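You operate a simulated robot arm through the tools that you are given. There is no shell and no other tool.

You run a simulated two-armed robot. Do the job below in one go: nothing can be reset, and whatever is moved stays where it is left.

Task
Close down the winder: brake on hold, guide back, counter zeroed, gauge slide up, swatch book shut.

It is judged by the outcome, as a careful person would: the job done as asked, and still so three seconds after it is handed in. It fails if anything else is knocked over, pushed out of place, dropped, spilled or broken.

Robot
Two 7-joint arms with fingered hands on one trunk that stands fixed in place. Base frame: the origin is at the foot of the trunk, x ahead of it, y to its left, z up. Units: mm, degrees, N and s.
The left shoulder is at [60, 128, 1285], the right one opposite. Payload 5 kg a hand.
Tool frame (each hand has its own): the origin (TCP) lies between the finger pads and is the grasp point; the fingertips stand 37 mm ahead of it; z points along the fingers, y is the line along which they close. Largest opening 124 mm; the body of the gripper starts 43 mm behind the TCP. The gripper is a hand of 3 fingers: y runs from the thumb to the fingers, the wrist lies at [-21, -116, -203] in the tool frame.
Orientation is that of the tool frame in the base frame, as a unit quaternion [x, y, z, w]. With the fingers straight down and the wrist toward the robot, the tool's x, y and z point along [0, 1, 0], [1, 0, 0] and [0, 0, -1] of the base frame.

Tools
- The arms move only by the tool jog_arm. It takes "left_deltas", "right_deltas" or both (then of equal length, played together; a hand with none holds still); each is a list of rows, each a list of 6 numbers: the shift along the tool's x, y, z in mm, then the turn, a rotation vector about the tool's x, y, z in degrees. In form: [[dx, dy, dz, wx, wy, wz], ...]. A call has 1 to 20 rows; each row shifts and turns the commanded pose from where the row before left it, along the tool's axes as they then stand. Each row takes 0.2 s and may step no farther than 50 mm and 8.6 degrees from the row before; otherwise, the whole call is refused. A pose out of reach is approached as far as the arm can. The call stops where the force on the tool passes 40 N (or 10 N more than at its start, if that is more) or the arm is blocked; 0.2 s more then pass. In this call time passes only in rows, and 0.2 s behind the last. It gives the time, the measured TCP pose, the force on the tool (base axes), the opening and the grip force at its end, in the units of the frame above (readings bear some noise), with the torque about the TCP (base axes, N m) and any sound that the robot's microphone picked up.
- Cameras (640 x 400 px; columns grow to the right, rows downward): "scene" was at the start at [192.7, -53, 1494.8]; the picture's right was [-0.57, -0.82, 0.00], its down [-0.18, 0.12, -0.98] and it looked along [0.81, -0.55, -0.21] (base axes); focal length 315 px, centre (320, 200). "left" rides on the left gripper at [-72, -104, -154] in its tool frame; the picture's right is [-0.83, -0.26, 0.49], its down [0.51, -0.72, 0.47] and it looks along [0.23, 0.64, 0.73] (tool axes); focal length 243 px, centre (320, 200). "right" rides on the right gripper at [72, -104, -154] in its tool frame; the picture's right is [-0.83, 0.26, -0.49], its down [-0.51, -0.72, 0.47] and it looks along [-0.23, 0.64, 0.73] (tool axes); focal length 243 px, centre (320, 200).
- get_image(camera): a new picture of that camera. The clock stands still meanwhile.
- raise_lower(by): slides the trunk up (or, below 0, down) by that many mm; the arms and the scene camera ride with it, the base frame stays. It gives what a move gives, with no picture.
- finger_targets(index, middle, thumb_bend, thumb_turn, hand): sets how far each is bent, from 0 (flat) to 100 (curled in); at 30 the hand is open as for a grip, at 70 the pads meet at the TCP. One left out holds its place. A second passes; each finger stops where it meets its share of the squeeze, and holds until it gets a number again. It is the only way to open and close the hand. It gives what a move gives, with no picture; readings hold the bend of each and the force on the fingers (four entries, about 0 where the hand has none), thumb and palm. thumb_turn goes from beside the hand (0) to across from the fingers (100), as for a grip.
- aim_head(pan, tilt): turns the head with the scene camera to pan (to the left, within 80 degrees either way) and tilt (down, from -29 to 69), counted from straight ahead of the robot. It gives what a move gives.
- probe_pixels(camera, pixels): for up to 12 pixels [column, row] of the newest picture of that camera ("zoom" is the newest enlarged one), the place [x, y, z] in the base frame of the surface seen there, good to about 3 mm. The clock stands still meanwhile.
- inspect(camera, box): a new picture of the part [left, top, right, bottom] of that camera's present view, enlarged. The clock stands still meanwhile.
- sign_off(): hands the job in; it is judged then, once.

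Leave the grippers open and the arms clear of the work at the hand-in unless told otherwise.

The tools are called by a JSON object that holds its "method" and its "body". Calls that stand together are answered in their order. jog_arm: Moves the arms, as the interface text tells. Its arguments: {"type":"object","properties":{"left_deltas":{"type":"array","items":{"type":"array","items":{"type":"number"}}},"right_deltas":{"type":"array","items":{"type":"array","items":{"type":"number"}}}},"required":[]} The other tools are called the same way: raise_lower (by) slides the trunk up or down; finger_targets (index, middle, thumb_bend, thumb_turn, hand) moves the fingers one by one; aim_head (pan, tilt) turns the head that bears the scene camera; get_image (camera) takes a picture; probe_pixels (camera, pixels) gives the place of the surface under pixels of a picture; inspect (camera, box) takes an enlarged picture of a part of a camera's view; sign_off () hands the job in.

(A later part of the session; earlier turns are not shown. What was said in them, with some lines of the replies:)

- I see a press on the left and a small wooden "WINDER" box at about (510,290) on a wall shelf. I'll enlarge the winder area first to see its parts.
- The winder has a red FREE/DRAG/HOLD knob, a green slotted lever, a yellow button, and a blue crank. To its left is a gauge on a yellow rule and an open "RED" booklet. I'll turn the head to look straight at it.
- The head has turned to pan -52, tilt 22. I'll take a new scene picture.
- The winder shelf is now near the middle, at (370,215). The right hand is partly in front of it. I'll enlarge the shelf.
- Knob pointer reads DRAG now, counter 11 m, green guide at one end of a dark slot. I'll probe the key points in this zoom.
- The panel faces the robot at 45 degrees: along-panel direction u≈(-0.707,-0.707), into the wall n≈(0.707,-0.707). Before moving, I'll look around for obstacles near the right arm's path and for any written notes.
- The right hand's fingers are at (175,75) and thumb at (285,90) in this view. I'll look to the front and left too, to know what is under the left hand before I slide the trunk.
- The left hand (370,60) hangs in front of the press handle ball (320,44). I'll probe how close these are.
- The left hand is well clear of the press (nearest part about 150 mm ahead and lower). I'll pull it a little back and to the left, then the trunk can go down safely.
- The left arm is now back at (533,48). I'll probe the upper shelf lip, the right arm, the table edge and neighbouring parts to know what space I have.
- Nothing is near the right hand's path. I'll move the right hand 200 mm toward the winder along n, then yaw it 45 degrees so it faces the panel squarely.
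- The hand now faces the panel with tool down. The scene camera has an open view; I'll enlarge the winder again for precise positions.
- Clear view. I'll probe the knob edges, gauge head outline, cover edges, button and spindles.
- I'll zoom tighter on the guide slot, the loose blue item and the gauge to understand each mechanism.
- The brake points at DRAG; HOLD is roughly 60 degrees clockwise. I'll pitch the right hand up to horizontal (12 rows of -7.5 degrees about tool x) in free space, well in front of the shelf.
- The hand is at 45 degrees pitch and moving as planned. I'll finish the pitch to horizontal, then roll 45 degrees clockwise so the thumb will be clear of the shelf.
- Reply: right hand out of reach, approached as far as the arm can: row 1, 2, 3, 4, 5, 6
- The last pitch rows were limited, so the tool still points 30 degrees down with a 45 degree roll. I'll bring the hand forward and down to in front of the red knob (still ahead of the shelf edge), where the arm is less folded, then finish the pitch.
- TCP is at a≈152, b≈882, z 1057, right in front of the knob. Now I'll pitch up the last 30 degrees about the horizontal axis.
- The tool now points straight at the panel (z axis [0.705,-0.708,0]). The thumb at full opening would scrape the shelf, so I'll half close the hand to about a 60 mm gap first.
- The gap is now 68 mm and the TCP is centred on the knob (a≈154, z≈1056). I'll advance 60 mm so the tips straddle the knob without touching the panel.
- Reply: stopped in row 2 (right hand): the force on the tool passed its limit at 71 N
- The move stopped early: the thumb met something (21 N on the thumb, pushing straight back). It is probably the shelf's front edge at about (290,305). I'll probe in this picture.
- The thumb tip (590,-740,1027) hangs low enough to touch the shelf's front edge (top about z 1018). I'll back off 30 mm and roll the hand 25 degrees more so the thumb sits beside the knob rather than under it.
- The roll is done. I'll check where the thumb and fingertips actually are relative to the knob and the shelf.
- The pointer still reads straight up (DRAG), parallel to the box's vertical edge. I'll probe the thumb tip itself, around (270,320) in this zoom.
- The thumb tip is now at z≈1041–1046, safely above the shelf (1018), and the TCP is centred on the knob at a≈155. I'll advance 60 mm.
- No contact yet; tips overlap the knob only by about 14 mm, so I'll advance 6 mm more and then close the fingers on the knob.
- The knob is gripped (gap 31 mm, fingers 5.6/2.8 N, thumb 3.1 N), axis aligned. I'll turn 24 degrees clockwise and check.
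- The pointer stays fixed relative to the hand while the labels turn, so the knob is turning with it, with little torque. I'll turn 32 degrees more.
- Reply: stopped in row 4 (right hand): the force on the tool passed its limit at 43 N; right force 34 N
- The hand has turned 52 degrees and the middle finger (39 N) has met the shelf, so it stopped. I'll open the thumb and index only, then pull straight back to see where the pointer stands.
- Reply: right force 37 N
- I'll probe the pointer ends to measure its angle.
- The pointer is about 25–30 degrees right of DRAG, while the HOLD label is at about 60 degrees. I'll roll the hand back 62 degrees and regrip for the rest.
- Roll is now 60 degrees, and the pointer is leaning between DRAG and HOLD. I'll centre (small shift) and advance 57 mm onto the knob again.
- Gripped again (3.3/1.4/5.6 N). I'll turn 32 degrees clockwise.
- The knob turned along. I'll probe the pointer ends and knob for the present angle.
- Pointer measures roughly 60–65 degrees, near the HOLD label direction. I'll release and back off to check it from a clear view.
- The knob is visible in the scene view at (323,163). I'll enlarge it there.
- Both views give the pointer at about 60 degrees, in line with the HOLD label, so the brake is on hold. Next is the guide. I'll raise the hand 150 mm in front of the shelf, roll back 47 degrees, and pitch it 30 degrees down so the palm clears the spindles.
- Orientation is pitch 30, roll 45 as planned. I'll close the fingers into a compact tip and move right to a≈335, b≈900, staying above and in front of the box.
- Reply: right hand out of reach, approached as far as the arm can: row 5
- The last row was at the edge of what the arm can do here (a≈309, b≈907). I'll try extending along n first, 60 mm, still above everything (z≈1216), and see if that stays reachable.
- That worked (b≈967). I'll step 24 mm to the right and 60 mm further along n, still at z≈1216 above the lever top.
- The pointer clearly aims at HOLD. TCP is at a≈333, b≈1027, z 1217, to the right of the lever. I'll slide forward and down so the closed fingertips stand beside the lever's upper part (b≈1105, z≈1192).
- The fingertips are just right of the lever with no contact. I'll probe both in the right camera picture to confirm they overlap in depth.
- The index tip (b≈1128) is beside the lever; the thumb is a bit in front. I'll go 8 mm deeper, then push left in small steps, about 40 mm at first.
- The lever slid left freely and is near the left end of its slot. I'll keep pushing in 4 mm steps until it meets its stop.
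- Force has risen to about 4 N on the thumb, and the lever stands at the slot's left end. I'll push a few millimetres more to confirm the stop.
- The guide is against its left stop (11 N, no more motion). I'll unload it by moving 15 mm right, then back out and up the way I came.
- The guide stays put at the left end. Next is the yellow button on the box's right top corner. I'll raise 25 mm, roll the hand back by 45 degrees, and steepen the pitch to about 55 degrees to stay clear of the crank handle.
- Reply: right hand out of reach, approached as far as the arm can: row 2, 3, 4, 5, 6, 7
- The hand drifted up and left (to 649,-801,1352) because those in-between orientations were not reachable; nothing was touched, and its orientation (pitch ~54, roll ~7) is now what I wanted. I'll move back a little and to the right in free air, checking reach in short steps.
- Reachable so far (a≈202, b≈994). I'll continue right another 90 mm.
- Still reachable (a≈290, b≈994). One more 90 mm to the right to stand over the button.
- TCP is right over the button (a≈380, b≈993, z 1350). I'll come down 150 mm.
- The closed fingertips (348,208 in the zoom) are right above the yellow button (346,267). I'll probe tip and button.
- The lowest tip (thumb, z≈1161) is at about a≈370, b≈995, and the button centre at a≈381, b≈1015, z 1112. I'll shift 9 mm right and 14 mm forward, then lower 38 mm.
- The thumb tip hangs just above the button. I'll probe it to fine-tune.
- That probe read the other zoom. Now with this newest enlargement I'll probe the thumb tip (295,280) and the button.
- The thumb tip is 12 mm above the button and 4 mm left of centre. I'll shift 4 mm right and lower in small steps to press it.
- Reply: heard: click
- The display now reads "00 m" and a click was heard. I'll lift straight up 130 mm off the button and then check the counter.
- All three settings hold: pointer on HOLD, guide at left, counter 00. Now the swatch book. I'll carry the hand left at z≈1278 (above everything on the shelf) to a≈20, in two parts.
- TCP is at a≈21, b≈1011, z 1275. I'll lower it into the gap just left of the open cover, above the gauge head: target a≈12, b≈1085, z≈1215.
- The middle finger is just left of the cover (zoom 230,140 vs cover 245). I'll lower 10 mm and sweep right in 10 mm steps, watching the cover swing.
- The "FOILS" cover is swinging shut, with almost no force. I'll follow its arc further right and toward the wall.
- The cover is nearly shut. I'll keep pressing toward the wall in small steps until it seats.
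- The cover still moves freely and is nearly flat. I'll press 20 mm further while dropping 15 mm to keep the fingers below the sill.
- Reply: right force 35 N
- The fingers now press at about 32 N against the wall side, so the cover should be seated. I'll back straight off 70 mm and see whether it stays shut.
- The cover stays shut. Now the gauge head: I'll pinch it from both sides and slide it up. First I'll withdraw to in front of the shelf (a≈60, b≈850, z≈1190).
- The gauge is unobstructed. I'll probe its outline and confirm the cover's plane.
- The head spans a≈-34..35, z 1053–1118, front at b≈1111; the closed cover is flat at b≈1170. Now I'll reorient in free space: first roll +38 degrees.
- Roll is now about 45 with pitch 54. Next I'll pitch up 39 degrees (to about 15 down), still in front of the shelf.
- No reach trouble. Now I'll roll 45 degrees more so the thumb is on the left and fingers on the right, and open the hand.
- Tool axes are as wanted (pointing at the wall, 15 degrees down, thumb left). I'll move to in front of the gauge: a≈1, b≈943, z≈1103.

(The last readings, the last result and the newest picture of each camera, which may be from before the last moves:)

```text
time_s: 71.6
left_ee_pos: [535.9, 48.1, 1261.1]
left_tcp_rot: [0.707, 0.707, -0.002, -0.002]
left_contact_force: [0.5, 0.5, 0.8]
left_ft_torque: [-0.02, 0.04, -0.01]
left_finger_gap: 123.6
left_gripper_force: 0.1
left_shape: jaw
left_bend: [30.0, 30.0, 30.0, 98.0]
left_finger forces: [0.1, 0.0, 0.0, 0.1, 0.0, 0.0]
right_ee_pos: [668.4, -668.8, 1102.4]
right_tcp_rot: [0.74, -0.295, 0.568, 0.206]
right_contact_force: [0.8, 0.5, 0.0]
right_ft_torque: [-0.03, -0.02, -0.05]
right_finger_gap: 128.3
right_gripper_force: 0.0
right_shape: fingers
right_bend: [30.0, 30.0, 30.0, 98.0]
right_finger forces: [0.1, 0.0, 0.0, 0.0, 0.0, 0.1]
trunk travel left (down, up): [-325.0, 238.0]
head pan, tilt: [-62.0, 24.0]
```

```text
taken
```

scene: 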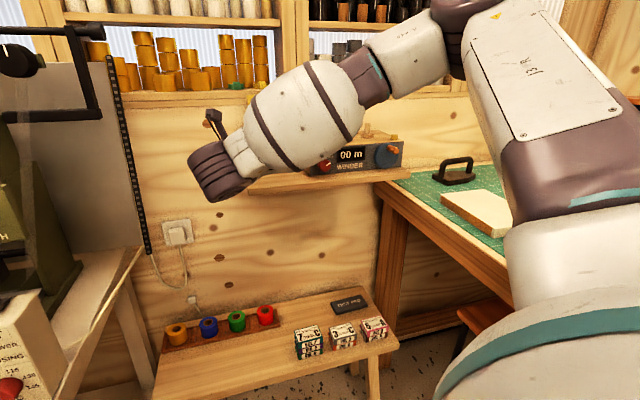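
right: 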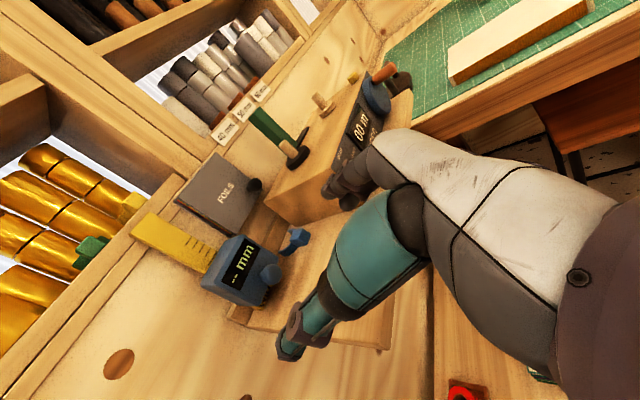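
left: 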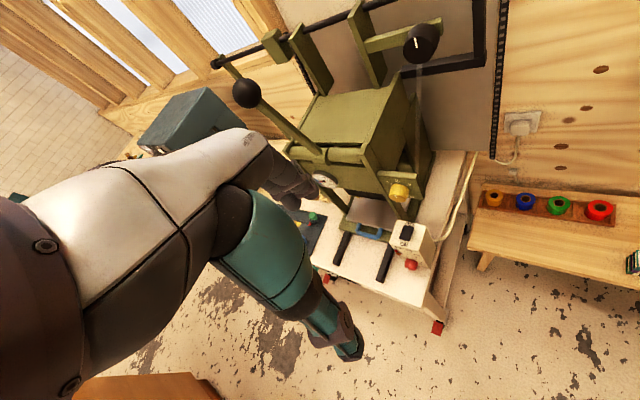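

The gauge is ahead and centred (TCP a≈0). I'll advance 125 mm along n with the hand open.

{"method": "jog_arm", "body": {"right_deltas": [[6.8, 1.2, 24, 0, 0, 0], [6.8, 1.2, 24, 0, 0, 0], [6.8, 1.2, 24, 0, 0, 0], [6.8, 1.2, 24, 0, 0, 0], [6.8, 1.2, 24, 0, 0, 0]]}}

{"method": "get_image", "body": {"camera": "right"}}

{"method": "get_image", "body": {"camera": "scene"}}

```text
time_s: 72.8
left_ee_pos: [533.0, 47.8, 1262.1]
left_tcp_rot: [0.708, 0.707, 0.0, -0.001]
left_contact_force: [0.6, 0.3, -0.6]
left_ft_torque: [0.03, 0.0, -0.01]
left_finger_gap: 123.9
left_gripper_force: 0.0
left_shape: jaw
left_bend: [30.0, 30.0, 30.0, 98.0]
left_finger forces: [0.1, 0.0, 0.1, 0.0, 0.1, 0.0]
right_ee_pos: [755.0, -757.6, 1101.9]
right_tcp_rot: [0.741, -0.295, 0.567, 0.207]
right_contact_force: [-0.1, -0.5, -0.5]
right_ft_torque: [0.02, -0.04, -0.01]
right_finger_gap: 128.0
right_gripper_force: 0.1
right_shape: fingers
right_bend: [30.0, 30.0, 30.0, 98.0]
right_finger forces: [0.0, 0.0, 0.0, 0.1, 0.1, 0.1]
trunk travel left (down, up): [-325.0, 238.0]
head pan, tilt: [-62.0, 24.0]
```

```text
taken
```

right: 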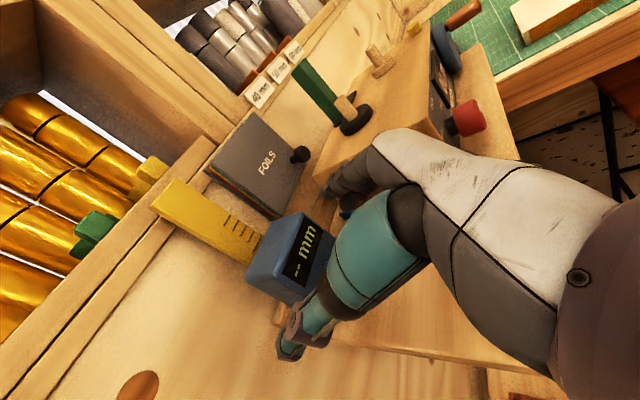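

```text
taken
```

scene: 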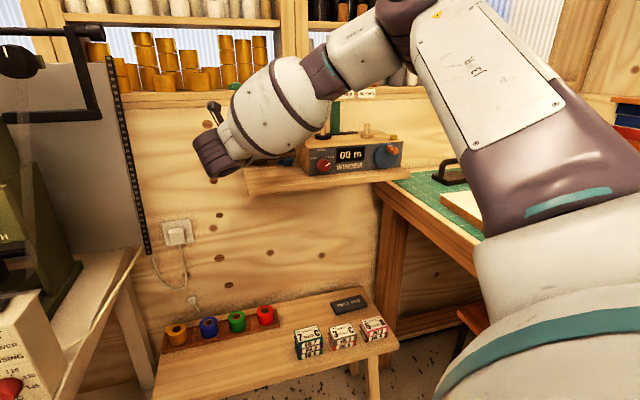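

The gauge head now lies between thumb and fingers. I'll go 27 mm further and close on its sides.

{"method": "jog_arm", "body": {"right_deltas": [[4, 0.7, 14, 0, 0, 0], [3.5, 0.6, 12, 0, 0, 0]]}}

{"method": "finger_targets", "body": {"hand": "right", "index": 55, "middle": 55, "thumb_bend": 55}}

{"method": "get_image", "body": {"camera": "right"}}

```text
time_s: 73.4
left_ee_pos: [532.2, 47.5, 1262.6]
left_tcp_rot: [0.707, 0.707, 0.0, -0.001]
left_contact_force: [-0.6, 0.0, -0.6]
left_ft_torque: [0.04, 0.0, 0.01]
left_finger_gap: 124.0
left_gripper_force: 0.0
left_shape: jaw
left_bend: [30.0, 30.0, 30.0, 98.0]
left_finger forces: [0.0, 0.0, 0.0, 0.0, 0.0, 0.0]
right_ee_pos: [774.8, -777.0, 1102.4]
right_tcp_rot: [0.739, -0.295, 0.569, 0.207]
right_contact_force: [0.1, -0.6, -0.4]
right_ft_torque: [-0.01, -0.02, 0.0]
right_finger_gap: 128.4
right_gripper_force: 0.1
right_shape: fingers
right_bend: [30.0, 30.0, 30.0, 98.0]
right_finger forces: [0.1, 0.0, 0.0, 0.0, 0.0, 0.0]
trunk travel left (down, up): [-325.0, 238.0]
head pan, tilt: [-62.0, 24.0]
```

```text
time_s: 74.4
left_ee_pos: [530.7, 46.8, 1263.4]
left_tcp_rot: [0.707, 0.708, 0.0, -0.001]
left_contact_force: [-0.5, 0.1, 0.7]
left_ft_torque: [-0.02, -0.01, 0.02]
left_finger_gap: 123.5
left_gripper_force: 0.0
left_shape: jaw
left_bend: [30.0, 30.0, 30.0, 98.0]
left_finger forces: [0.1, 0.1, 0.1, 0.0, 0.1, 0.0]
right_ee_pos: [772.8, -777.7, 1102.8]
right_tcp_rot: [0.74, -0.296, 0.568, 0.207]
right_contact_force: [-6.5, -3.4, 0.8]
right_ft_torque: [-0.15, 0.26, -0.45]
right_finger_gap: 73.9
right_gripper_force: 13.2
right_shape: fingers
right_bend: [48.0, 49.0, 49.0, 97.0]
right_finger forces: [8.5, 8.7, 0.0, 0.0, 9.4, 0.0]
trunk travel left (down, up): [-325.0, 238.0]
head pan, tilt: [-62.0, 24.0]
```

```text
taken
```

right: 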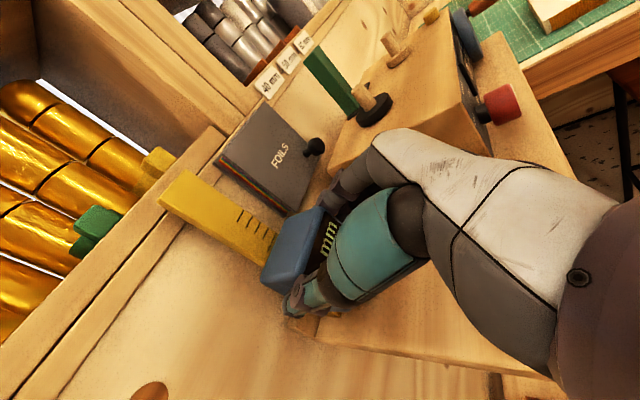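

The head is held (about 9 N per finger). I'll lift 40 mm straight up in 8 mm steps.

{"method": "jog_arm", "body": {"right_deltas": [[7.7, -0.24, -2.15, 0, 0, 0], [7.7, -0.24, -2.15, 0, 0, 0], [7.7, -0.24, -2.15, 0, 0, 0], [7.7, -0.24, -2.15, 0, 0, 0], [7.7, -0.24, -2.15, 0, 0, 0]]}}

{"method": "get_image", "body": {"camera": "right"}}

{"method": "get_image", "body": {"camera": "scene"}}

```text
time_s: 75.6
left_ee_pos: [530.7, 46.5, 1262.6]
left_tcp_rot: [0.707, 0.707, 0.001, 0.0]
left_contact_force: [-0.3, -0.4, 0.0]
left_ft_torque: [0.0, -0.02, 0.03]
left_finger_gap: 123.7
left_gripper_force: 0.1
left_shape: jaw
left_bend: [30.0, 30.0, 30.0, 98.0]
left_finger forces: [0.1, 0.0, 0.0, 0.0, 0.1, 0.1]
right_ee_pos: [772.2, -778.2, 1143.0]
right_tcp_rot: [0.739, -0.296, 0.568, 0.207]
right_contact_force: [-5.3, -9.1, -0.4]
right_ft_torque: [-0.2, 0.26, -0.51]
right_finger_gap: 73.9
right_gripper_force: 13.0
right_shape: fingers
right_bend: [48.0, 49.0, 50.0, 97.0]
right_finger forces: [9.1, 9.0, 0.1, 0.1, 8.2, 0.0]
trunk travel left (down, up): [-325.0, 238.0]
head pan, tilt: [-62.0, 24.0]
```

```text
taken
```

right: 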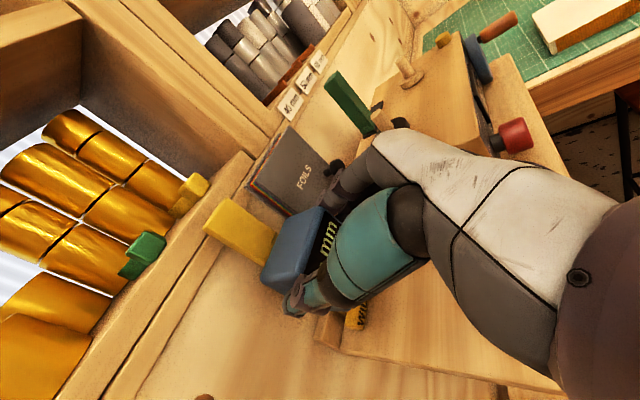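

```text
taken
```

scene: 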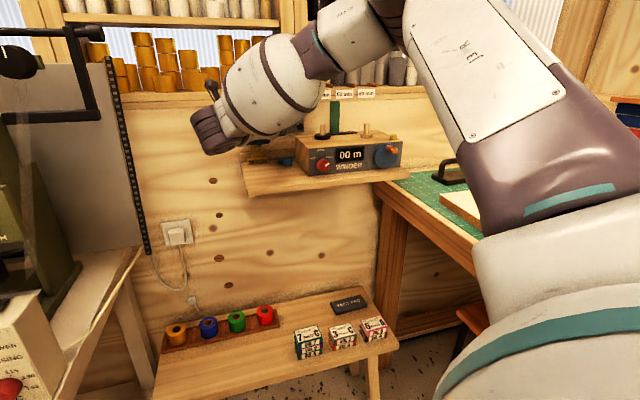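

The head slides up with the hand. I'll continue up in 6 mm steps until it meets its upper stop.

{"method": "jog_arm", "body": {"right_deltas": [[5.8, -0.2, -1.6, 0, 0, 0], [5.8, -0.2, -1.6, 0, 0, 0], [5.8, -0.2, -1.6, 0, 0, 0], [5.8, -0.2, -1.6, 0, 0, 0]]}}

{"method": "get_image", "body": {"camera": "right"}}

```text
time_s: 76.6
left_ee_pos: [531.4, 46.4, 1263.3]
left_tcp_rot: [0.707, 0.707, 0.0, -0.001]
left_contact_force: [0.3, 0.2, -0.1]
left_ft_torque: [0.02, -0.02, 0.02]
left_finger_gap: 123.8
left_gripper_force: 0.0
left_shape: jaw
left_bend: [30.0, 30.0, 30.0, 98.0]
left_finger forces: [0.0, 0.0, 0.1, 0.0, 0.0, 0.1]
right_ee_pos: [773.4, -776.8, 1167.7]
right_tcp_rot: [0.739, -0.296, 0.569, 0.207]
right_contact_force: [-5.1, -8.0, -0.7]
right_ft_torque: [-0.18, 0.25, -0.51]
right_finger_gap: 73.9
right_gripper_force: 12.5
right_shape: fingers
right_bend: [48.0, 49.0, 50.0, 97.0]
right_finger forces: [9.0, 8.9, 0.0, 0.0, 8.3, 0.0]
trunk travel left (down, up): [-325.0, 238.0]
head pan, tilt: [-62.0, 24.0]
```

```text
taken
```

right: 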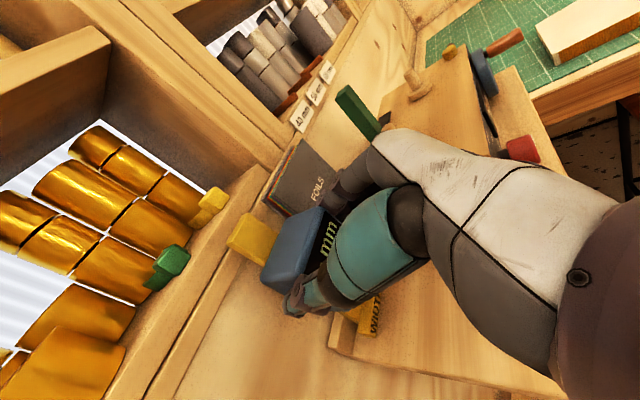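

Still moving freely (z≈1168). Continue another 24 mm.

{"method": "jog_arm", "body": {"right_deltas": [[5.8, -0.2, -1.6, 0, 0, 0], [5.8, -0.2, -1.6, 0, 0, 0], [5.8, -0.2, -1.6, 0, 0, 0], [5.8, -0.2, -1.6, 0, 0, 0]]}}

{"method": "get_image", "body": {"camera": "right"}}

```text
time_s: 77.6
left_ee_pos: [530.6, 47.5, 1263.5]
left_tcp_rot: [0.707, 0.707, 0.001, 0.0]
left_contact_force: [-0.5, -0.7, 0.0]
left_ft_torque: [-0.02, -0.02, 0.0]
left_finger_gap: 124.0
left_gripper_force: 0.0
left_shape: jaw
left_bend: [30.0, 30.0, 30.0, 98.0]
left_finger forces: [0.0, 0.0, 0.0, 0.0, 0.0, 0.1]
right_ee_pos: [773.4, -777.6, 1193.4]
right_tcp_rot: [0.739, -0.296, 0.569, 0.207]
right_contact_force: [-5.5, -8.9, 0.6]
right_ft_torque: [-0.22, 0.26, -0.48]
right_finger_gap: 74.1
right_gripper_force: 13.9
right_shape: fingers
right_bend: [48.0, 49.0, 50.0, 97.0]
right_finger forces: [9.3, 9.6, 0.1, 0.1, 7.9, 0.0]
trunk travel left (down, up): [-325.0, 238.0]
head pan, tilt: [-62.0, 24.0]
```

```text
taken
```

right: 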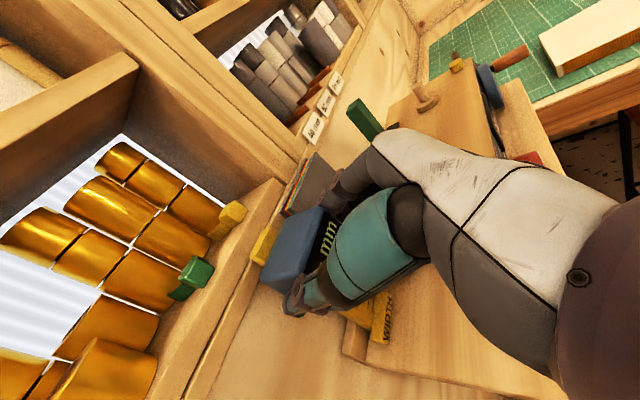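

Only a little of the rule's top remains above the head. I'll go on in 3 mm steps to find the stop.

{"method": "jog_arm", "body": {"right_deltas": [[2.9, -0.1, -0.8, 0, 0, 0], [2.9, -0.1, -0.8, 0, 0, 0], [2.9, -0.1, -0.8, 0, 0, 0], [2.9, -0.1, -0.8, 0, 0, 0]]}}

{"method": "get_image", "body": {"camera": "right"}}

```text
time_s: 78.6
left_ee_pos: [533.8, 46.2, 1263.2]
left_tcp_rot: [0.707, 0.708, -0.001, -0.002]
left_contact_force: [0.2, -0.4, 0.3]
left_ft_torque: [0.0, -0.03, 0.02]
left_finger_gap: 123.6
left_gripper_force: 0.1
left_shape: jaw
left_bend: [30.0, 30.0, 30.0, 98.0]
left_finger forces: [0.0, 0.0, 0.1, 0.1, 0.1, 0.1]
right_ee_pos: [774.7, -778.5, 1199.7]
right_tcp_rot: [0.741, -0.296, 0.567, 0.205]
right_contact_force: [-8.4, -4.1, -14.5]
right_ft_torque: [0.28, 0.31, -0.56]
right_finger_gap: 73.8
right_gripper_force: 13.0
right_shape: fingers
right_bend: [48.0, 49.0, 50.0, 98.0]
right_finger forces: [8.8, 9.1, 0.1, 0.0, 9.7, 0.0]
trunk travel left (down, up): [-325.0, 238.0]
head pan, tilt: [-62.0, 24.0]
```

```text
taken
```

right: 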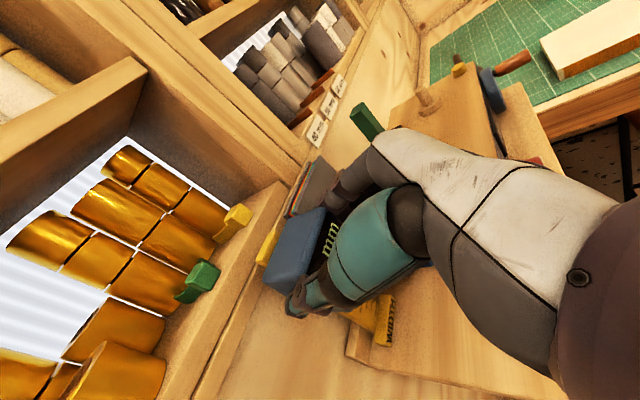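

The force jumped to 14.5 N downward, so the head is at its upper stop. I'll open the hand and see whether the head stays there.

{"method": "finger_targets", "body": {"hand": "right", "index": 30, "middle": 30, "thumb_bend": 30}}

{"method": "get_image", "body": {"camera": "right"}}

```text
time_s: 79.6
left_ee_pos: [531.9, 47.5, 1262.5]
left_tcp_rot: [0.707, 0.708, 0.0, 0.0]
left_contact_force: [0.0, -0.8, 0.3]
left_ft_torque: [0.0, 0.0, -0.03]
left_finger_gap: 123.7
left_gripper_force: 0.0
left_shape: jaw
left_bend: [30.0, 30.0, 30.0, 98.0]
left_finger forces: [0.0, 0.0, 0.0, 0.0, 0.0, 0.0]
right_ee_pos: [774.5, -777.1, 1204.4]
right_tcp_rot: [0.739, -0.296, 0.569, 0.207]
right_contact_force: [0.0, 0.4, 0.5]
right_ft_torque: [0.06, 0.03, 0.0]
right_finger_gap: 128.0
right_gripper_force: 0.0
right_shape: fingers
right_bend: [30.0, 30.0, 30.0, 98.0]
right_finger forces: [0.0, 0.0, 0.1, 0.0, 0.0, 0.0]
trunk travel left (down, up): [-325.0, 238.0]
head pan, tilt: [-62.0, 24.0]
```

```text
taken
```

right: 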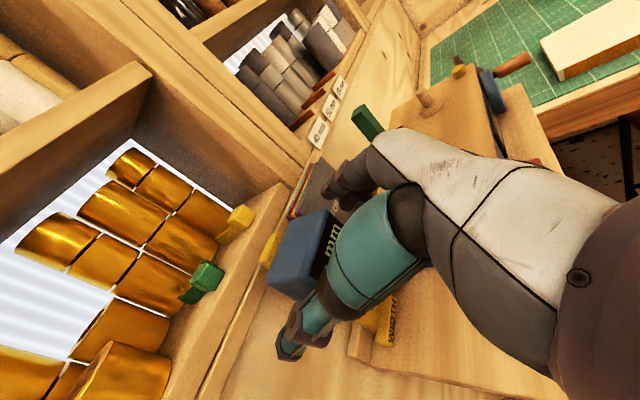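

The head stays up. I'll back straight out 150 mm along -n.

{"method": "jog_arm", "body": {"right_deltas": [[-4, -0.7, -14, 0, 0, 0], [-6.8, -1.2, -24, 0, 0, 0], [-6.8, -1.2, -24, 0, 0, 0], [-6.8, -1.2, -24, 0, 0, 0], [-6.8, -1.2, -24, 0, 0, 0], [-6.8, -1.2, -24, 0, 0, 0], [-6.8, -1.2, -24, 0, 0, 0]]}}

{"method": "get_image", "body": {"camera": "scene"}}

{"method": "get_image", "body": {"camera": "right"}}

```text
time_s: 81.2
left_ee_pos: [530.8, 47.9, 1263.1]
left_tcp_rot: [0.707, 0.707, 0.0, 0.0]
left_contact_force: [-0.7, 0.0, -0.4]
left_ft_torque: [-0.02, 0.01, -0.01]
left_finger_gap: 123.7
left_gripper_force: 0.2
left_shape: jaw
left_bend: [30.0, 30.0, 30.0, 98.0]
left_finger forces: [0.1, 0.0, 0.0, 0.0, 0.0, 0.1]
right_ee_pos: [656.8, -658.3, 1205.0]
right_tcp_rot: [0.739, -0.296, 0.569, 0.206]
right_contact_force: [0.1, -0.8, -0.1]
right_ft_torque: [0.01, -0.03, 0.04]
right_finger_gap: 128.4
right_gripper_force: 0.1
right_shape: fingers
right_bend: [30.0, 30.0, 30.0, 98.0]
right_finger forces: [0.0, 0.0, 0.1, 0.0, 0.1, 0.0]
trunk travel left (down, up): [-325.0, 238.0]
head pan, tilt: [-62.0, 24.0]
```

```text
taken
```

scene: 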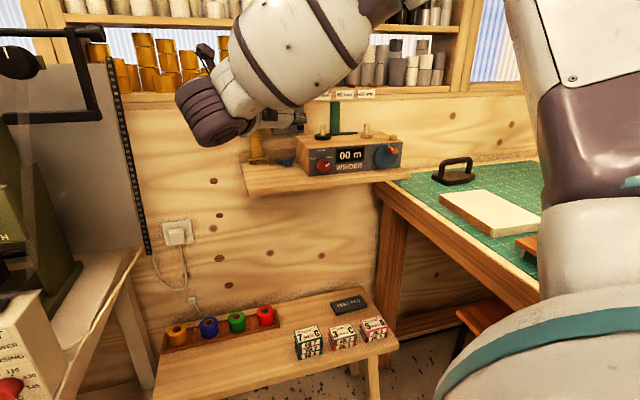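

```text
taken
```

right: 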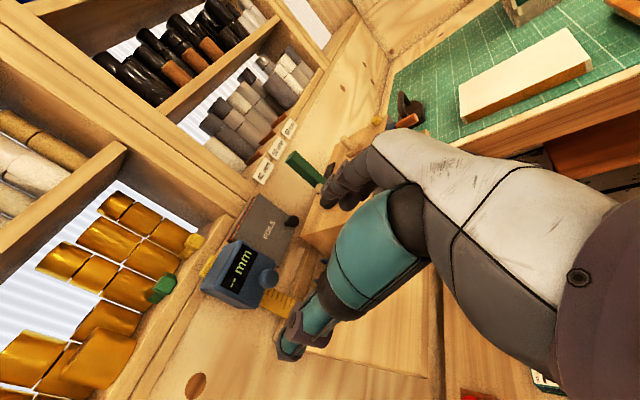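

The work is clear. I'll retreat another 125 mm and up, then look over everything.

{"method": "jog_arm", "body": {"right_deltas": [[-6.8, -1.2, -24, 0, 0, 0], [-6.8, -1.2, -24, 0, 0, 0], [-6.8, -1.2, -24, 0, 0, 0], [-6.8, -1.2, -24, 0, 0, 0], [-6.8, -1.2, -24, 0, 0, 0], [28.9, -0.9, -8, 0, 0, 0], [28.9, -0.9, -8, 0, 0, 0]]}}

{"method": "get_image", "body": {"camera": "scene"}}

```text
time_s: 82.8
left_ee_pos: [531.1, 48.4, 1263.2]
left_tcp_rot: [0.707, 0.707, 0.0, 0.0]
left_contact_force: [0.1, 0.6, -0.4]
left_ft_torque: [-0.01, -0.02, 0.01]
left_finger_gap: 123.7
left_gripper_force: 0.1
left_shape: jaw
left_bend: [30.0, 30.0, 30.0, 98.0]
left_finger forces: [0.1, 0.0, 0.1, 0.1, 0.0, 0.0]
right_ee_pos: [567.6, -570.9, 1264.0]
right_tcp_rot: [0.74, -0.295, 0.568, 0.207]
right_contact_force: [0.2, 0.9, -0.2]
right_ft_torque: [0.01, 0.05, 0.03]
right_finger_gap: 128.5
right_gripper_force: 0.0
right_shape: fingers
right_bend: [30.0, 30.0, 30.0, 98.0]
right_finger forces: [0.0, 0.0, 0.1, 0.1, 0.1, 0.1]
trunk travel left (down, up): [-325.0, 238.0]
head pan, tilt: [-62.0, 24.0]
```

```text
taken
```

scene: 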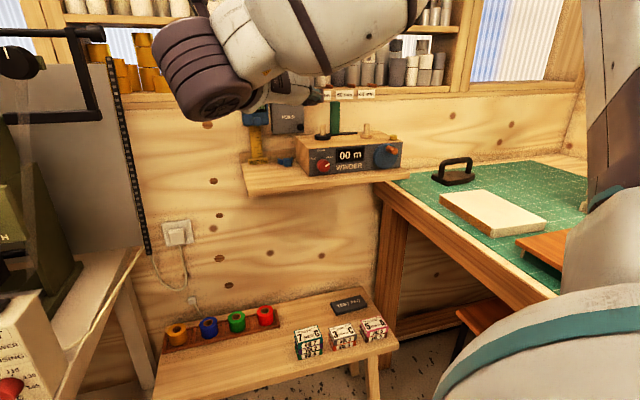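

The hand still blocks part of the view of the gauge. I'll raise it another 75 mm.

{"method": "jog_arm", "body": {"right_deltas": [[24, -0.8, -6.7, 0, 0, 0], [24, -0.8, -6.7, 0, 0, 0], [24, -0.8, -6.7, 0, 0, 0]]}}

{"method": "get_image", "body": {"camera": "scene"}}

{"method": "inspect", "body": {"camera": "scene", "box": [230, 80, 420, 198]}}

```text
time_s: 83.6
left_ee_pos: [531.7, 48.2, 1262.7]
left_tcp_rot: [0.707, 0.707, 0.0, 0.0]
left_contact_force: [-0.3, -0.4, -0.6]
left_ft_torque: [0.0, 0.0, 0.02]
left_finger_gap: 123.6
left_gripper_force: 0.1
left_shape: jaw
left_bend: [30.0, 30.0, 30.0, 98.0]
left_finger forces: [0.0, 0.1, 0.0, 0.1, 0.0, 0.0]
right_ee_pos: [569.4, -571.7, 1337.7]
right_tcp_rot: [0.74, -0.296, 0.568, 0.207]
right_contact_force: [-0.6, 0.0, -0.3]
right_ft_torque: [0.0, -0.01, 0.03]
right_finger_gap: 128.3
right_gripper_force: 0.1
right_shape: fingers
right_bend: [30.0, 30.0, 30.0, 98.0]
right_finger forces: [0.1, 0.0, 0.0, 0.0, 0.1, 0.0]
trunk travel left (down, up): [-325.0, 238.0]
head pan, tilt: [-62.0, 24.0]
```

```text
taken
```

scene: 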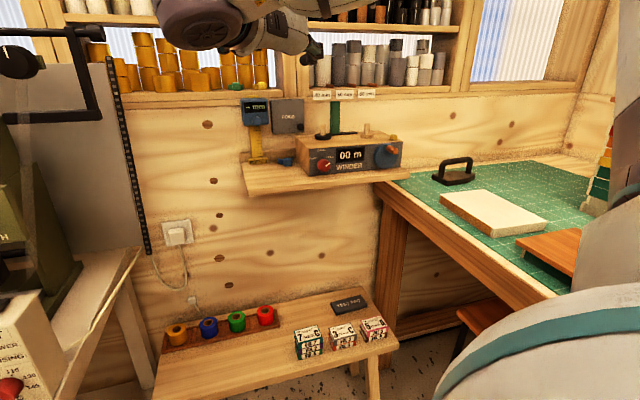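

```text
3.37 times, centred on (325, 139) of scene
```

zoom: 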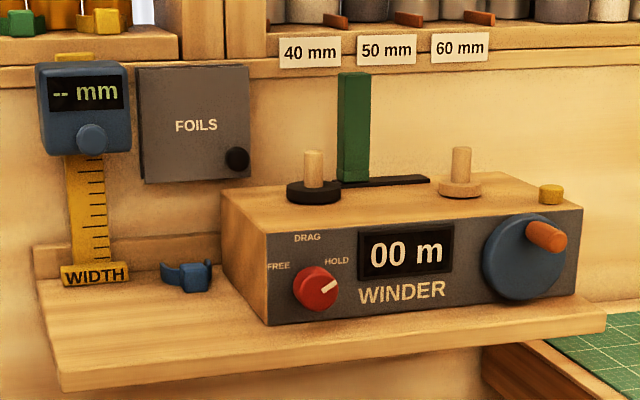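

All five look right: gauge head at the top of its rule, FOILS cover flat, counter 00 m, guide at left, pointer toward HOLD. I'll take a closer look at the brake pointer and the gauge once more, then check the overall surroundings.

{"method": "inspect", "body": {"camera": "scene", "box": [300, 136, 372, 184]}}

{"method": "inspect", "body": {"camera": "scene", "box": [232, 85, 312, 170]}}

```text
8.33 times, centred on (336, 160) of scene
```

zoom: 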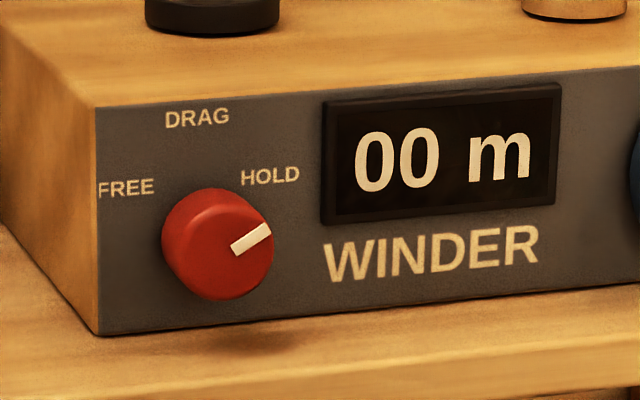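

```text
4.71 times, centred on (272, 128) of scene
```

zoom: 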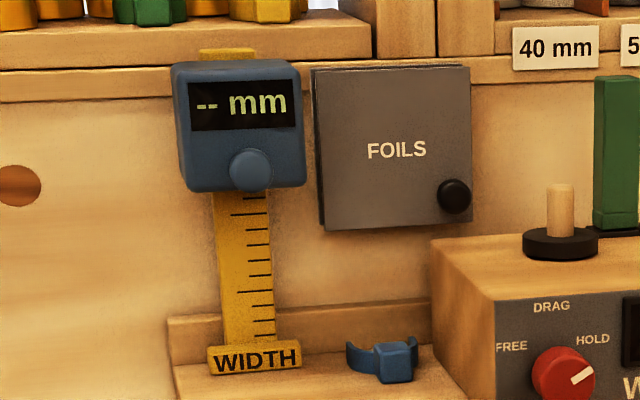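

The pointer stands on the HOLD direction, the gauge head sits at its stop and the cover is flat. I'll retract the right hand a little more and take a last overall look at the shelves.

{"method": "jog_arm", "body": {"right_deltas": [[-6.8, -1.2, -24, 0, 0, 0], [-6.8, -1.2, -24, 0, 0, 0], [-6.8, -1.2, -24, 0, 0, 0]]}}

{"method": "aim_head", "body": {"pan": -55, "tilt": 8}}

{"method": "get_image", "body": {"camera": "scene"}}

{"method": "get_image", "body": {"camera": "right"}}

```text
time_s: 84.4
left_ee_pos: [531.7, 48.9, 1263.3]
left_tcp_rot: [0.707, 0.707, 0.0, 0.0]
left_contact_force: [-0.5, 0.1, -0.8]
left_ft_torque: [0.02, -0.04, 0.01]
left_finger_gap: 123.9
left_gripper_force: 0.0
left_shape: jaw
left_bend: [30.0, 30.0, 30.0, 98.0]
left_finger forces: [0.0, 0.1, 0.0, 0.1, 0.0, 0.0]
right_ee_pos: [517.5, -519.5, 1339.2]
right_tcp_rot: [0.74, -0.295, 0.569, 0.207]
right_contact_force: [-0.5, -0.5, 0.6]
right_ft_torque: [-0.02, 0.0, 0.01]
right_finger_gap: 128.5
right_gripper_force: 0.0
right_shape: fingers
right_bend: [30.0, 30.0, 30.0, 98.0]
right_finger forces: [0.0, 0.1, 0.1, 0.0, 0.1, 0.0]
trunk travel left (down, up): [-325.0, 238.0]
head pan, tilt: [-62.0, 24.0]
```

```text
time_s: 85.2
left_ee_pos: [532.0, 46.2, 1262.6]
left_tcp_rot: [0.708, 0.707, -0.001, 0.0]
left_contact_force: [1.2, -0.3, 0.8]
left_ft_torque: [-0.02, -0.01, 0.01]
left_finger_gap: 123.8
left_gripper_force: 0.0
left_shape: jaw
left_bend: [30.0, 30.0, 30.0, 98.0]
left_finger forces: [0.1, 0.0, 0.1, 0.1, 0.0, 0.0]
right_ee_pos: [517.5, -520.9, 1337.9]
right_tcp_rot: [0.74, -0.295, 0.568, 0.207]
right_contact_force: [1.1, 0.0, 0.0]
right_ft_torque: [0.0, 0.02, 0.0]
right_finger_gap: 128.7
right_gripper_force: 0.1
right_shape: fingers
right_bend: [30.0, 30.0, 30.0, 98.0]
right_finger forces: [0.1, 0.0, 0.1, 0.0, 0.0, 0.0]
trunk travel left (down, up): [-325.0, 238.0]
head pan, tilt: [-55.0, 8.0]
```

```text
taken
```

scene: 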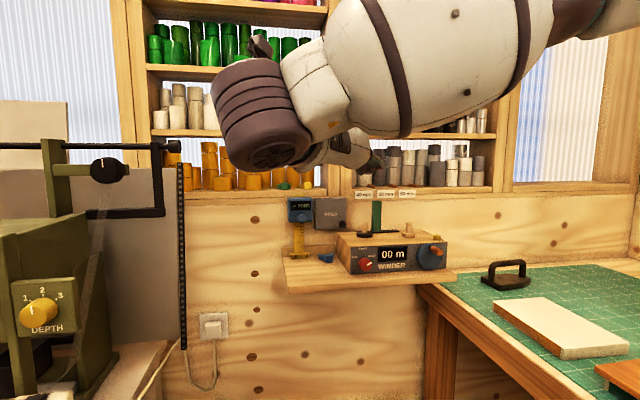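

```text
taken
```

right: 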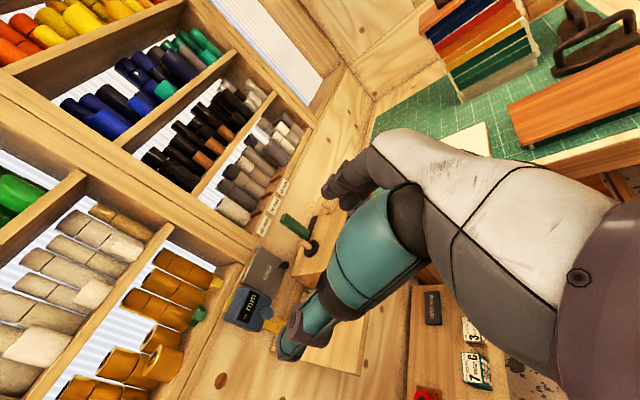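

The spools on the shelves all stand in place and nothing else has moved. The gauge is up, the book is shut, the counter reads 00 m, the guide is at the left end and the brake is on HOLD. Both hands are open and clear, so I'll hand in the job.

{"method": "sign_off", "body": {}}

```text
The job is handed in.
```

I closed the winder down and handed the job in; I don't have the verdict. At the last look:

- **Brake:** the pointer is on HOLD, about 60 degrees clockwise from DRAG. I set this by eye against the label and felt no click or stop there.
- **Guide:** it is against the stop at the left end of its slot. Nothing marks which end is "back". I chose left because it started near the right end.
- **Counter:** it reads 00 m. I pressed the yellow button and heard a click.
- **Gauge slide:** the head is at its upper stop and stayed there after I let go.
- **Swatch book:** the FOILS cover is flat and stayed shut.

There were two unplanned moments:

- **Shelf contact:** a finger or the thumb pressed against the front shelf twice while I was gripping the brake knob. The hardest reading was about 70 N.
- **Arm drift:** the right arm drifted up and left once when I asked for a pose it couldn't reach. It touched nothing.

In the final pictures the spools and everything else on the shelf were in place. Both hands are open and clear of the work.
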